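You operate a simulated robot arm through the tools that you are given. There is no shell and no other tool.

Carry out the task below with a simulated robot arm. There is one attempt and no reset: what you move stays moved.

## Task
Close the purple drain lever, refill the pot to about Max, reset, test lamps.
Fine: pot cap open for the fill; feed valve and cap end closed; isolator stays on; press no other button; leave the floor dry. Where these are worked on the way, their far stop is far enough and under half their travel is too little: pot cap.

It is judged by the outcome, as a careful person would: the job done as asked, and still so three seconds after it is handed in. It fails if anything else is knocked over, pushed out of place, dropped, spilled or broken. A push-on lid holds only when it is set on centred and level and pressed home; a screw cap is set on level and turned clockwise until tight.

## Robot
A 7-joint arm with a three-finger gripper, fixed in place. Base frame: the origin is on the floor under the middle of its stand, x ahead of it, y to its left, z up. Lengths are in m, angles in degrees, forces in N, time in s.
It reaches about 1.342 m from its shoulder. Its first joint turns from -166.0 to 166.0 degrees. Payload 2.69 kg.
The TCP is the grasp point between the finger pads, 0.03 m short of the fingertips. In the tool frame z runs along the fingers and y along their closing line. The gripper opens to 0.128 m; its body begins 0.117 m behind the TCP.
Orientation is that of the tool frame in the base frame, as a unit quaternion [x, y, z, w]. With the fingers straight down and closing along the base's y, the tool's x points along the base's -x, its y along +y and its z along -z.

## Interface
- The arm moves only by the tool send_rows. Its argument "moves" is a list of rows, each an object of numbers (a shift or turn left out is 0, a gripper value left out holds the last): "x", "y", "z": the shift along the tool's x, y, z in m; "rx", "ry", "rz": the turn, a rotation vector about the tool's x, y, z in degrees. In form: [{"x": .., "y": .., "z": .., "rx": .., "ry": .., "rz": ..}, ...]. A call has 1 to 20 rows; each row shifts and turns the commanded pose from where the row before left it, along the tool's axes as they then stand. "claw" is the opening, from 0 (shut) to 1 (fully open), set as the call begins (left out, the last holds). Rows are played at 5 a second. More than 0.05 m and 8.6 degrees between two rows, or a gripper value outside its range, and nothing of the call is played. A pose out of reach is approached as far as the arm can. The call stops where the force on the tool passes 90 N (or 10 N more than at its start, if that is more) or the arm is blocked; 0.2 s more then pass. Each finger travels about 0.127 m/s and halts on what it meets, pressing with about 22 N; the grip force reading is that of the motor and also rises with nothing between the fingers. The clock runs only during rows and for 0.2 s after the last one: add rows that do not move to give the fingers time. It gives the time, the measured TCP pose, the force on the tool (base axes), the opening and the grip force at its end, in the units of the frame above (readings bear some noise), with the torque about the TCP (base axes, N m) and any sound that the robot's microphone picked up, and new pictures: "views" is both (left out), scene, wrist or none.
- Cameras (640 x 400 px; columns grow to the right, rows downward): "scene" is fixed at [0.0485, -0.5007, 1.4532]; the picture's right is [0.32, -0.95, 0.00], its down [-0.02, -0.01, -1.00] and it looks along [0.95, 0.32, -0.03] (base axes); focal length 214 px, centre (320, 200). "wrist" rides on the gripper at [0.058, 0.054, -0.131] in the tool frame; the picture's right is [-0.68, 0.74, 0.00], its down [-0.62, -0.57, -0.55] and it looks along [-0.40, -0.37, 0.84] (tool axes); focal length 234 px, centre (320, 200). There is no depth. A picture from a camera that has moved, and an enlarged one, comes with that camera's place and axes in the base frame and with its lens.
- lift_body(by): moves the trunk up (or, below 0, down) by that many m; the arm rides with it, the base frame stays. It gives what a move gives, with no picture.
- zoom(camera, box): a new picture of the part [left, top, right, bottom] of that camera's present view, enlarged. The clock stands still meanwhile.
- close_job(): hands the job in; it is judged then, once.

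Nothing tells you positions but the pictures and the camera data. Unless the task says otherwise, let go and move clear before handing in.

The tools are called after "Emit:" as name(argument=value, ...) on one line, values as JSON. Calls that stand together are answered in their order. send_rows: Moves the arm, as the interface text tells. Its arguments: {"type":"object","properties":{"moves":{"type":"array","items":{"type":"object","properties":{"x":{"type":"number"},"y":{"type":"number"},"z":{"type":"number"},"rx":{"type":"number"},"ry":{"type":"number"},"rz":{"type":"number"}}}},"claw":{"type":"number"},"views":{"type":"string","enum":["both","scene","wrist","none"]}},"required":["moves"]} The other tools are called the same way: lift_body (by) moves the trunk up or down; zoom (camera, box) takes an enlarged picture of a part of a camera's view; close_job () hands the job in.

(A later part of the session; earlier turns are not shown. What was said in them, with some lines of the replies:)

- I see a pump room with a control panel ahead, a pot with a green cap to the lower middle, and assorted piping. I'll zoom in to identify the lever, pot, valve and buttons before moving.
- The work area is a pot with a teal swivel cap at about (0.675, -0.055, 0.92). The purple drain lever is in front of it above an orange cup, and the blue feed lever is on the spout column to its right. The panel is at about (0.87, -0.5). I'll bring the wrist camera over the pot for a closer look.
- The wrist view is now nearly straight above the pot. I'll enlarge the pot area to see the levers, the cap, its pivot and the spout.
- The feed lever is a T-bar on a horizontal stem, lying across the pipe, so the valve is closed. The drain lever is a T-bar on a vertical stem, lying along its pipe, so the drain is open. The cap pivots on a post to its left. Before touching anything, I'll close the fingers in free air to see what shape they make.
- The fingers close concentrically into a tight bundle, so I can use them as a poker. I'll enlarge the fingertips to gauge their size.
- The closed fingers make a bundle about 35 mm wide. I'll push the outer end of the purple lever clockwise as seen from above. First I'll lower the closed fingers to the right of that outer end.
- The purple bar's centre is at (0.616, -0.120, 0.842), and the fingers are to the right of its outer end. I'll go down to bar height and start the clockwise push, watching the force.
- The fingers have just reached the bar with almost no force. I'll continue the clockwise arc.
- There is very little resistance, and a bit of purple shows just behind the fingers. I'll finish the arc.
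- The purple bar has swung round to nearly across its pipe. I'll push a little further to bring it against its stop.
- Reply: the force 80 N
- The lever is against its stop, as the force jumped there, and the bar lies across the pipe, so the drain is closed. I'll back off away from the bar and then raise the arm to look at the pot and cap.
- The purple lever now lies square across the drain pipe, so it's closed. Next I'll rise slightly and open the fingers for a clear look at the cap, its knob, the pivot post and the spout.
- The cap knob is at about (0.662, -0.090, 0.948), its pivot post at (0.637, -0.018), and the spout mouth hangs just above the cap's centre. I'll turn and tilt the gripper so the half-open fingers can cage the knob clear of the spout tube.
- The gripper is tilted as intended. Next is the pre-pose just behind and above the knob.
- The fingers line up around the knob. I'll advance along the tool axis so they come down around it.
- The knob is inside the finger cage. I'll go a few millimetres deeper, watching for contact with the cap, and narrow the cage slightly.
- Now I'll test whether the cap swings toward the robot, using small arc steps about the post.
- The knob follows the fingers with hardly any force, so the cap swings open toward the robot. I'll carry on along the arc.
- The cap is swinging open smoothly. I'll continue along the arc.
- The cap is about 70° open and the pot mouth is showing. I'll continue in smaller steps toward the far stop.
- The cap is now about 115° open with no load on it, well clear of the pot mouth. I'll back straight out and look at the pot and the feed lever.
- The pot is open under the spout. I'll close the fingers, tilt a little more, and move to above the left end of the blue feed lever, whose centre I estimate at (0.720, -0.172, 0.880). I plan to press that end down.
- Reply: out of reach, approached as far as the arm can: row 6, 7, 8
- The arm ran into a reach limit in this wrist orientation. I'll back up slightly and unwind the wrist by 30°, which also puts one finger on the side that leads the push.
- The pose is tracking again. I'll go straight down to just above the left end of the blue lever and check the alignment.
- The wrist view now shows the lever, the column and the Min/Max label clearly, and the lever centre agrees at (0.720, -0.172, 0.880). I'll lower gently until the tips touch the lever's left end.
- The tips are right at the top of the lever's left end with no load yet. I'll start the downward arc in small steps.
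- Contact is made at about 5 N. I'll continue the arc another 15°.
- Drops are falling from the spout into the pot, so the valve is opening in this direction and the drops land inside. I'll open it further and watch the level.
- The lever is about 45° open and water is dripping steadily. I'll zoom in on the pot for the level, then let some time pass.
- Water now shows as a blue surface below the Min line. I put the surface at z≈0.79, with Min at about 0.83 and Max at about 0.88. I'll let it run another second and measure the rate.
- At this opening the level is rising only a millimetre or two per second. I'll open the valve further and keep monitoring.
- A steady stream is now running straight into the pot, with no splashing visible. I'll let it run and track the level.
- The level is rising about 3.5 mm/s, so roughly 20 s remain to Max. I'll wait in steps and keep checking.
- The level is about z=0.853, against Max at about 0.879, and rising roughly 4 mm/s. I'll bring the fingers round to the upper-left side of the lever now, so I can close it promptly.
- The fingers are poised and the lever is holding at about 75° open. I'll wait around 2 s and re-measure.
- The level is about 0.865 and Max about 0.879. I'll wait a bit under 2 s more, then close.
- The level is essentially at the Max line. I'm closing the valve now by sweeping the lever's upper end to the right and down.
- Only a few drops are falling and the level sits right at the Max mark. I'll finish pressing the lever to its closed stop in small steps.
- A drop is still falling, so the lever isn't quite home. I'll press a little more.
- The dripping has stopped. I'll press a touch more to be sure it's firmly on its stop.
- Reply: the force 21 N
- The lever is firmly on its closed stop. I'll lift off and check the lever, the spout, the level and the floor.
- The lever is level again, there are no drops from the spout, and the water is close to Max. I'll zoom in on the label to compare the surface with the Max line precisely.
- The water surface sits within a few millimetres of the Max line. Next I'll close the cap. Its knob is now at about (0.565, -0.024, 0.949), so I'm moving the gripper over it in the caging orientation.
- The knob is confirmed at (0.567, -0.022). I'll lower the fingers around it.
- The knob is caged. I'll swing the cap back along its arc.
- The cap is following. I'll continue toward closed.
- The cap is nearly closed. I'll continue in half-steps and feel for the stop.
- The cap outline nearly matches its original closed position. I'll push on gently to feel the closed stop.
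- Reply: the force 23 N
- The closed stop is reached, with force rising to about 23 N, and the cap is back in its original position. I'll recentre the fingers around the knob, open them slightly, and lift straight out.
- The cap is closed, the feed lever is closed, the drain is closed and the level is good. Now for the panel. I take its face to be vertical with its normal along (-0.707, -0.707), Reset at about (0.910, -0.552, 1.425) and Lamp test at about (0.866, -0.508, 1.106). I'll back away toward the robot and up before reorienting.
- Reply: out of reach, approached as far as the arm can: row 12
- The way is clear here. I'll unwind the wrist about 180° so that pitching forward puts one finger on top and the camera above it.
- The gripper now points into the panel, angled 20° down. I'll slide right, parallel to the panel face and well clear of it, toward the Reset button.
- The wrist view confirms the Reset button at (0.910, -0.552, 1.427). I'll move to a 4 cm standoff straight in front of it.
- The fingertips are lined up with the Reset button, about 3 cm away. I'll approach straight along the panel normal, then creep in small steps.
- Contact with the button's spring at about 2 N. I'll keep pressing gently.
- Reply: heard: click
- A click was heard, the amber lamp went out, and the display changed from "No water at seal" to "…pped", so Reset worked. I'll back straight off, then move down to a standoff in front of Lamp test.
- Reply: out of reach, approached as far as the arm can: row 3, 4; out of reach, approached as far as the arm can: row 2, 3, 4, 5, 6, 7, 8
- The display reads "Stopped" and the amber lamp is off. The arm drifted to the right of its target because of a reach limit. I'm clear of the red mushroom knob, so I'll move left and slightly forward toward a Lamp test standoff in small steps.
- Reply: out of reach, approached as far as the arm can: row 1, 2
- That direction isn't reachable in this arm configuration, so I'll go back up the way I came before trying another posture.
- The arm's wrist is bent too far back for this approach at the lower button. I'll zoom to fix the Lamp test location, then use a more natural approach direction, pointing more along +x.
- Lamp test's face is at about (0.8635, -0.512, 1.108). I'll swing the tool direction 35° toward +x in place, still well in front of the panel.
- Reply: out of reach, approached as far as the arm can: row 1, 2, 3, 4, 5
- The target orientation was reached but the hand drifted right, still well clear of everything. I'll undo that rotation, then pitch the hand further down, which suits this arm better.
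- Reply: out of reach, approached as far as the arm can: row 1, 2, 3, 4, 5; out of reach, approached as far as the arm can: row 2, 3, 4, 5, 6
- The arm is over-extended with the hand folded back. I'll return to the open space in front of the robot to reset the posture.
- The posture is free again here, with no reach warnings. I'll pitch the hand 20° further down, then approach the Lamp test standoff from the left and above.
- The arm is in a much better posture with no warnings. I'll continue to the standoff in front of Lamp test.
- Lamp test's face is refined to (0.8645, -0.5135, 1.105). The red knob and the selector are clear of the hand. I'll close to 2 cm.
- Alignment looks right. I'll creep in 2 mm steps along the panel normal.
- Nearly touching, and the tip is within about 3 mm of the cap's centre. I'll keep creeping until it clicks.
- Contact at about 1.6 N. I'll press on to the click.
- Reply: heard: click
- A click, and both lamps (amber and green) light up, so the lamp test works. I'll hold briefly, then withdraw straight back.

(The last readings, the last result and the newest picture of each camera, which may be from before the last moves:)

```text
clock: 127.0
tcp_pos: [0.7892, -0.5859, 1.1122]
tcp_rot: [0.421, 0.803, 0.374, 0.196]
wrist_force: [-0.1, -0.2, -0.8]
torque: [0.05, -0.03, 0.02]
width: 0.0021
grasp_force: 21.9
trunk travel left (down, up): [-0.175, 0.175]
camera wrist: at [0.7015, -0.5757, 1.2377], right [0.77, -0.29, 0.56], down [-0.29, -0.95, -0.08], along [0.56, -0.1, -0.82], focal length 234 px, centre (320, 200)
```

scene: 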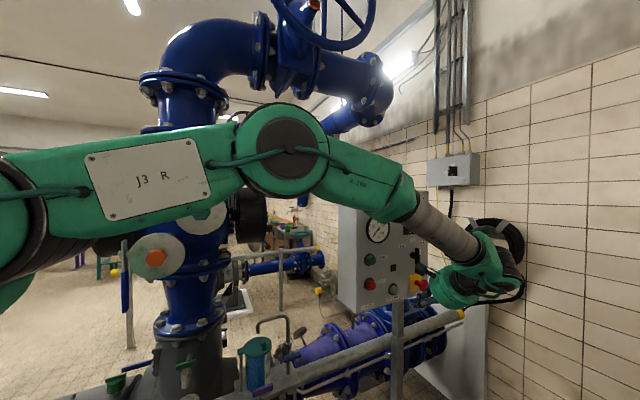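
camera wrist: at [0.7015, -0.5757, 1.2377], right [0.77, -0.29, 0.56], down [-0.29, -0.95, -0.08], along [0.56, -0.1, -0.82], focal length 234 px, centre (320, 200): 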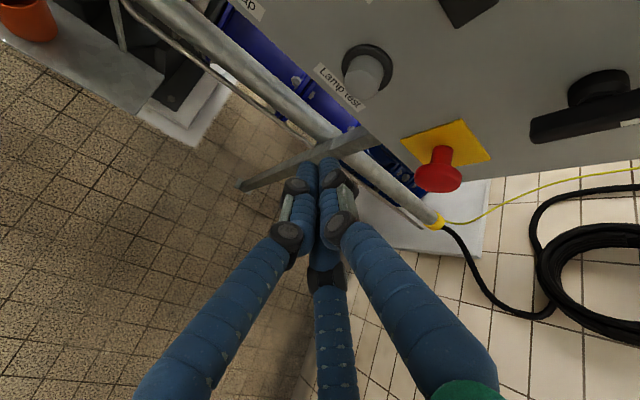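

Withdrawn cleanly; the lamps are out again and the button has sprung back. I'll retrace to the open area in front of the robot and do a final check of everything.

Emit:
send_rows(moves=[{"x": 0.0246, "y": 0.017, "z": -0.0286}, {"x": 0.0246, "y": 0.017, "z": -0.0286}, {"x": 0.0246, "y": 0.017, "z": -0.0286}, {"x": 0.0246, "y": 0.017, "z": -0.0286}, {"x": 0.0263, "y": 0.0175, "z": -0.0297}, {"x": 0.0263, "y": 0.0175, "z": -0.0297}, {"x": 0.0263, "y": 0.0175, "z": -0.0297}, {"x": 0.0263, "y": 0.0175, "z": -0.0297}, {"x": 0.0263, "y": 0.0175, "z": -0.0297}, {"x": 0.0263, "y": 0.0175, "z": -0.0297}, {"x": 0.0263, "y": 0.0175, "z": -0.0297}, {"x": 0.0263, "y": 0.0175, "z": -0.0297}, {}, {}, {}], claw=0, views="both")

Emit:
zoom(camera="scene", box=[230, 310, 330, 400])

Emit:
zoom(camera="scene", box=[330, 180, 490, 310])

Emit:
zoom(camera="wrist", box=[60, 60, 320, 260])

```text
clock: 130.2
tcp_pos: [0.5015, -0.4069, 1.4969]
tcp_rot: [0.421, 0.803, 0.374, 0.196]
wrist_force: [0.5, 0.0, 0.1]
torque: [0.02, -0.04, -0.02]
width: 0.0023
grasp_force: 22.7
trunk travel left (down, up): [-0.175, 0.175]
camera wrist: at [0.4141, -0.3963, 1.6223], right [0.77, -0.29, 0.56], down [-0.29, -0.95, -0.08], along [0.56, -0.1, -0.82], focal length 234 px, centre (320, 200)
```

scene: 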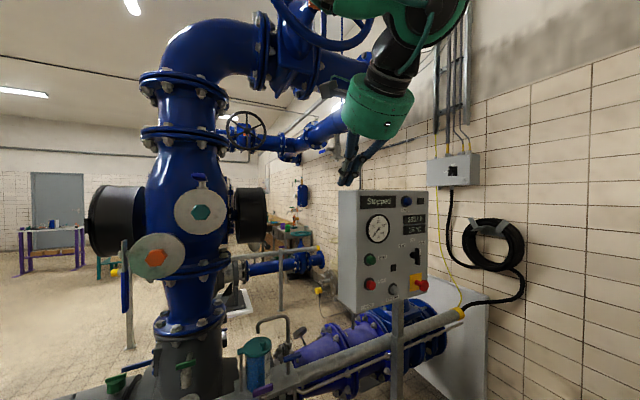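
wrist: 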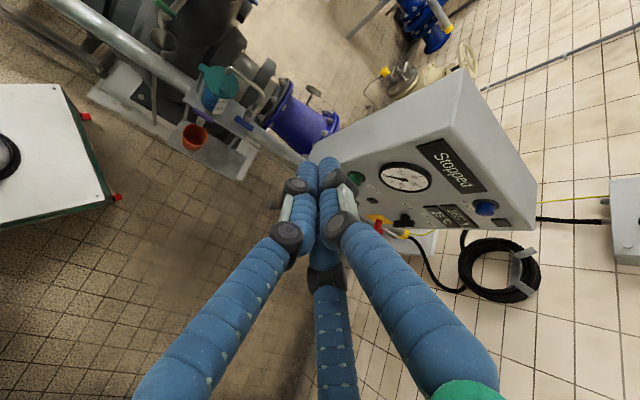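

```text
4.44 times, centred on (280, 355) of scene
camera zoom: at [0.0485, -0.5007, 1.4532], right [0.32, -0.95, 0.0], down [-0.02, -0.01, -1.0], along [0.95, 0.32, -0.03], focal length 953 px, centre (498, -489)
```

zoom: 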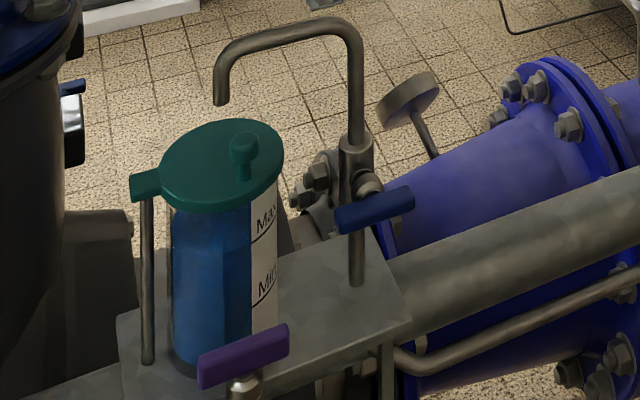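

```text
3.08 times, centred on (410, 245) of scene
camera zoom: at [0.0485, -0.5007, 1.4532], right [0.32, -0.95, 0.0], down [-0.02, -0.01, -1.0], along [0.95, 0.32, -0.03], focal length 660 px, centre (43, 62)
```

zoom: 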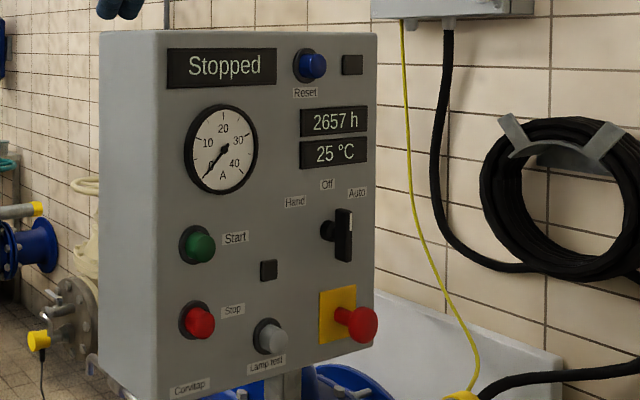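

```text
2.00 times, centred on (190, 160) of wrist
camera zoom: at [0.4141, -0.3963, 1.6223], right [0.77, -0.29, 0.56], down [-0.29, -0.95, -0.08], along [0.56, -0.1, -0.82], focal length 468 px, centre (580, 280)
```

zoom: 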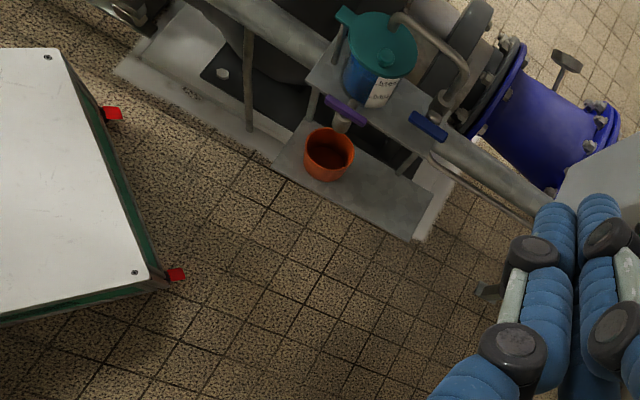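

Final check:
- The drain lever is across its pipe (closed), and the feed lever is level with the spout not dripping.
- The cap is seated on the pot, the water is at about Max, and the floor and platform are dry.
- The display reads "Stopped" with the alarm cleared, the lamps were tested and are off again, and the selector, red knob and wall isolator are untouched.
- The arm is clear of everything, so I'm handing in.

Emit:
close_job()

```text
The job is handed in.
```

The job is handed in. At my last check, everything you asked for was done:

- **Drain:** the purple lever is closed against its stop.
- **Pot:** it is filled to within a few millimetres of Max. The cap was swung about 110° open for the fill. I didn't reach its far stop, so I'm taking that as more than half its travel. It is closed again on its stop.
- **Feed valve:** it is closed on its stop and the spout is not dripping.
- **Reset:** pressing it cleared the "No water at seal" alarm. The display now reads "Stopped" and the amber lamp is off.
- **Lamp test:** the amber and green lamps lit while the button was pressed and went out on release.

No other button was pressed, and the isolator was not touched. I saw no water on the floor, and the arm was clear before I handed in.
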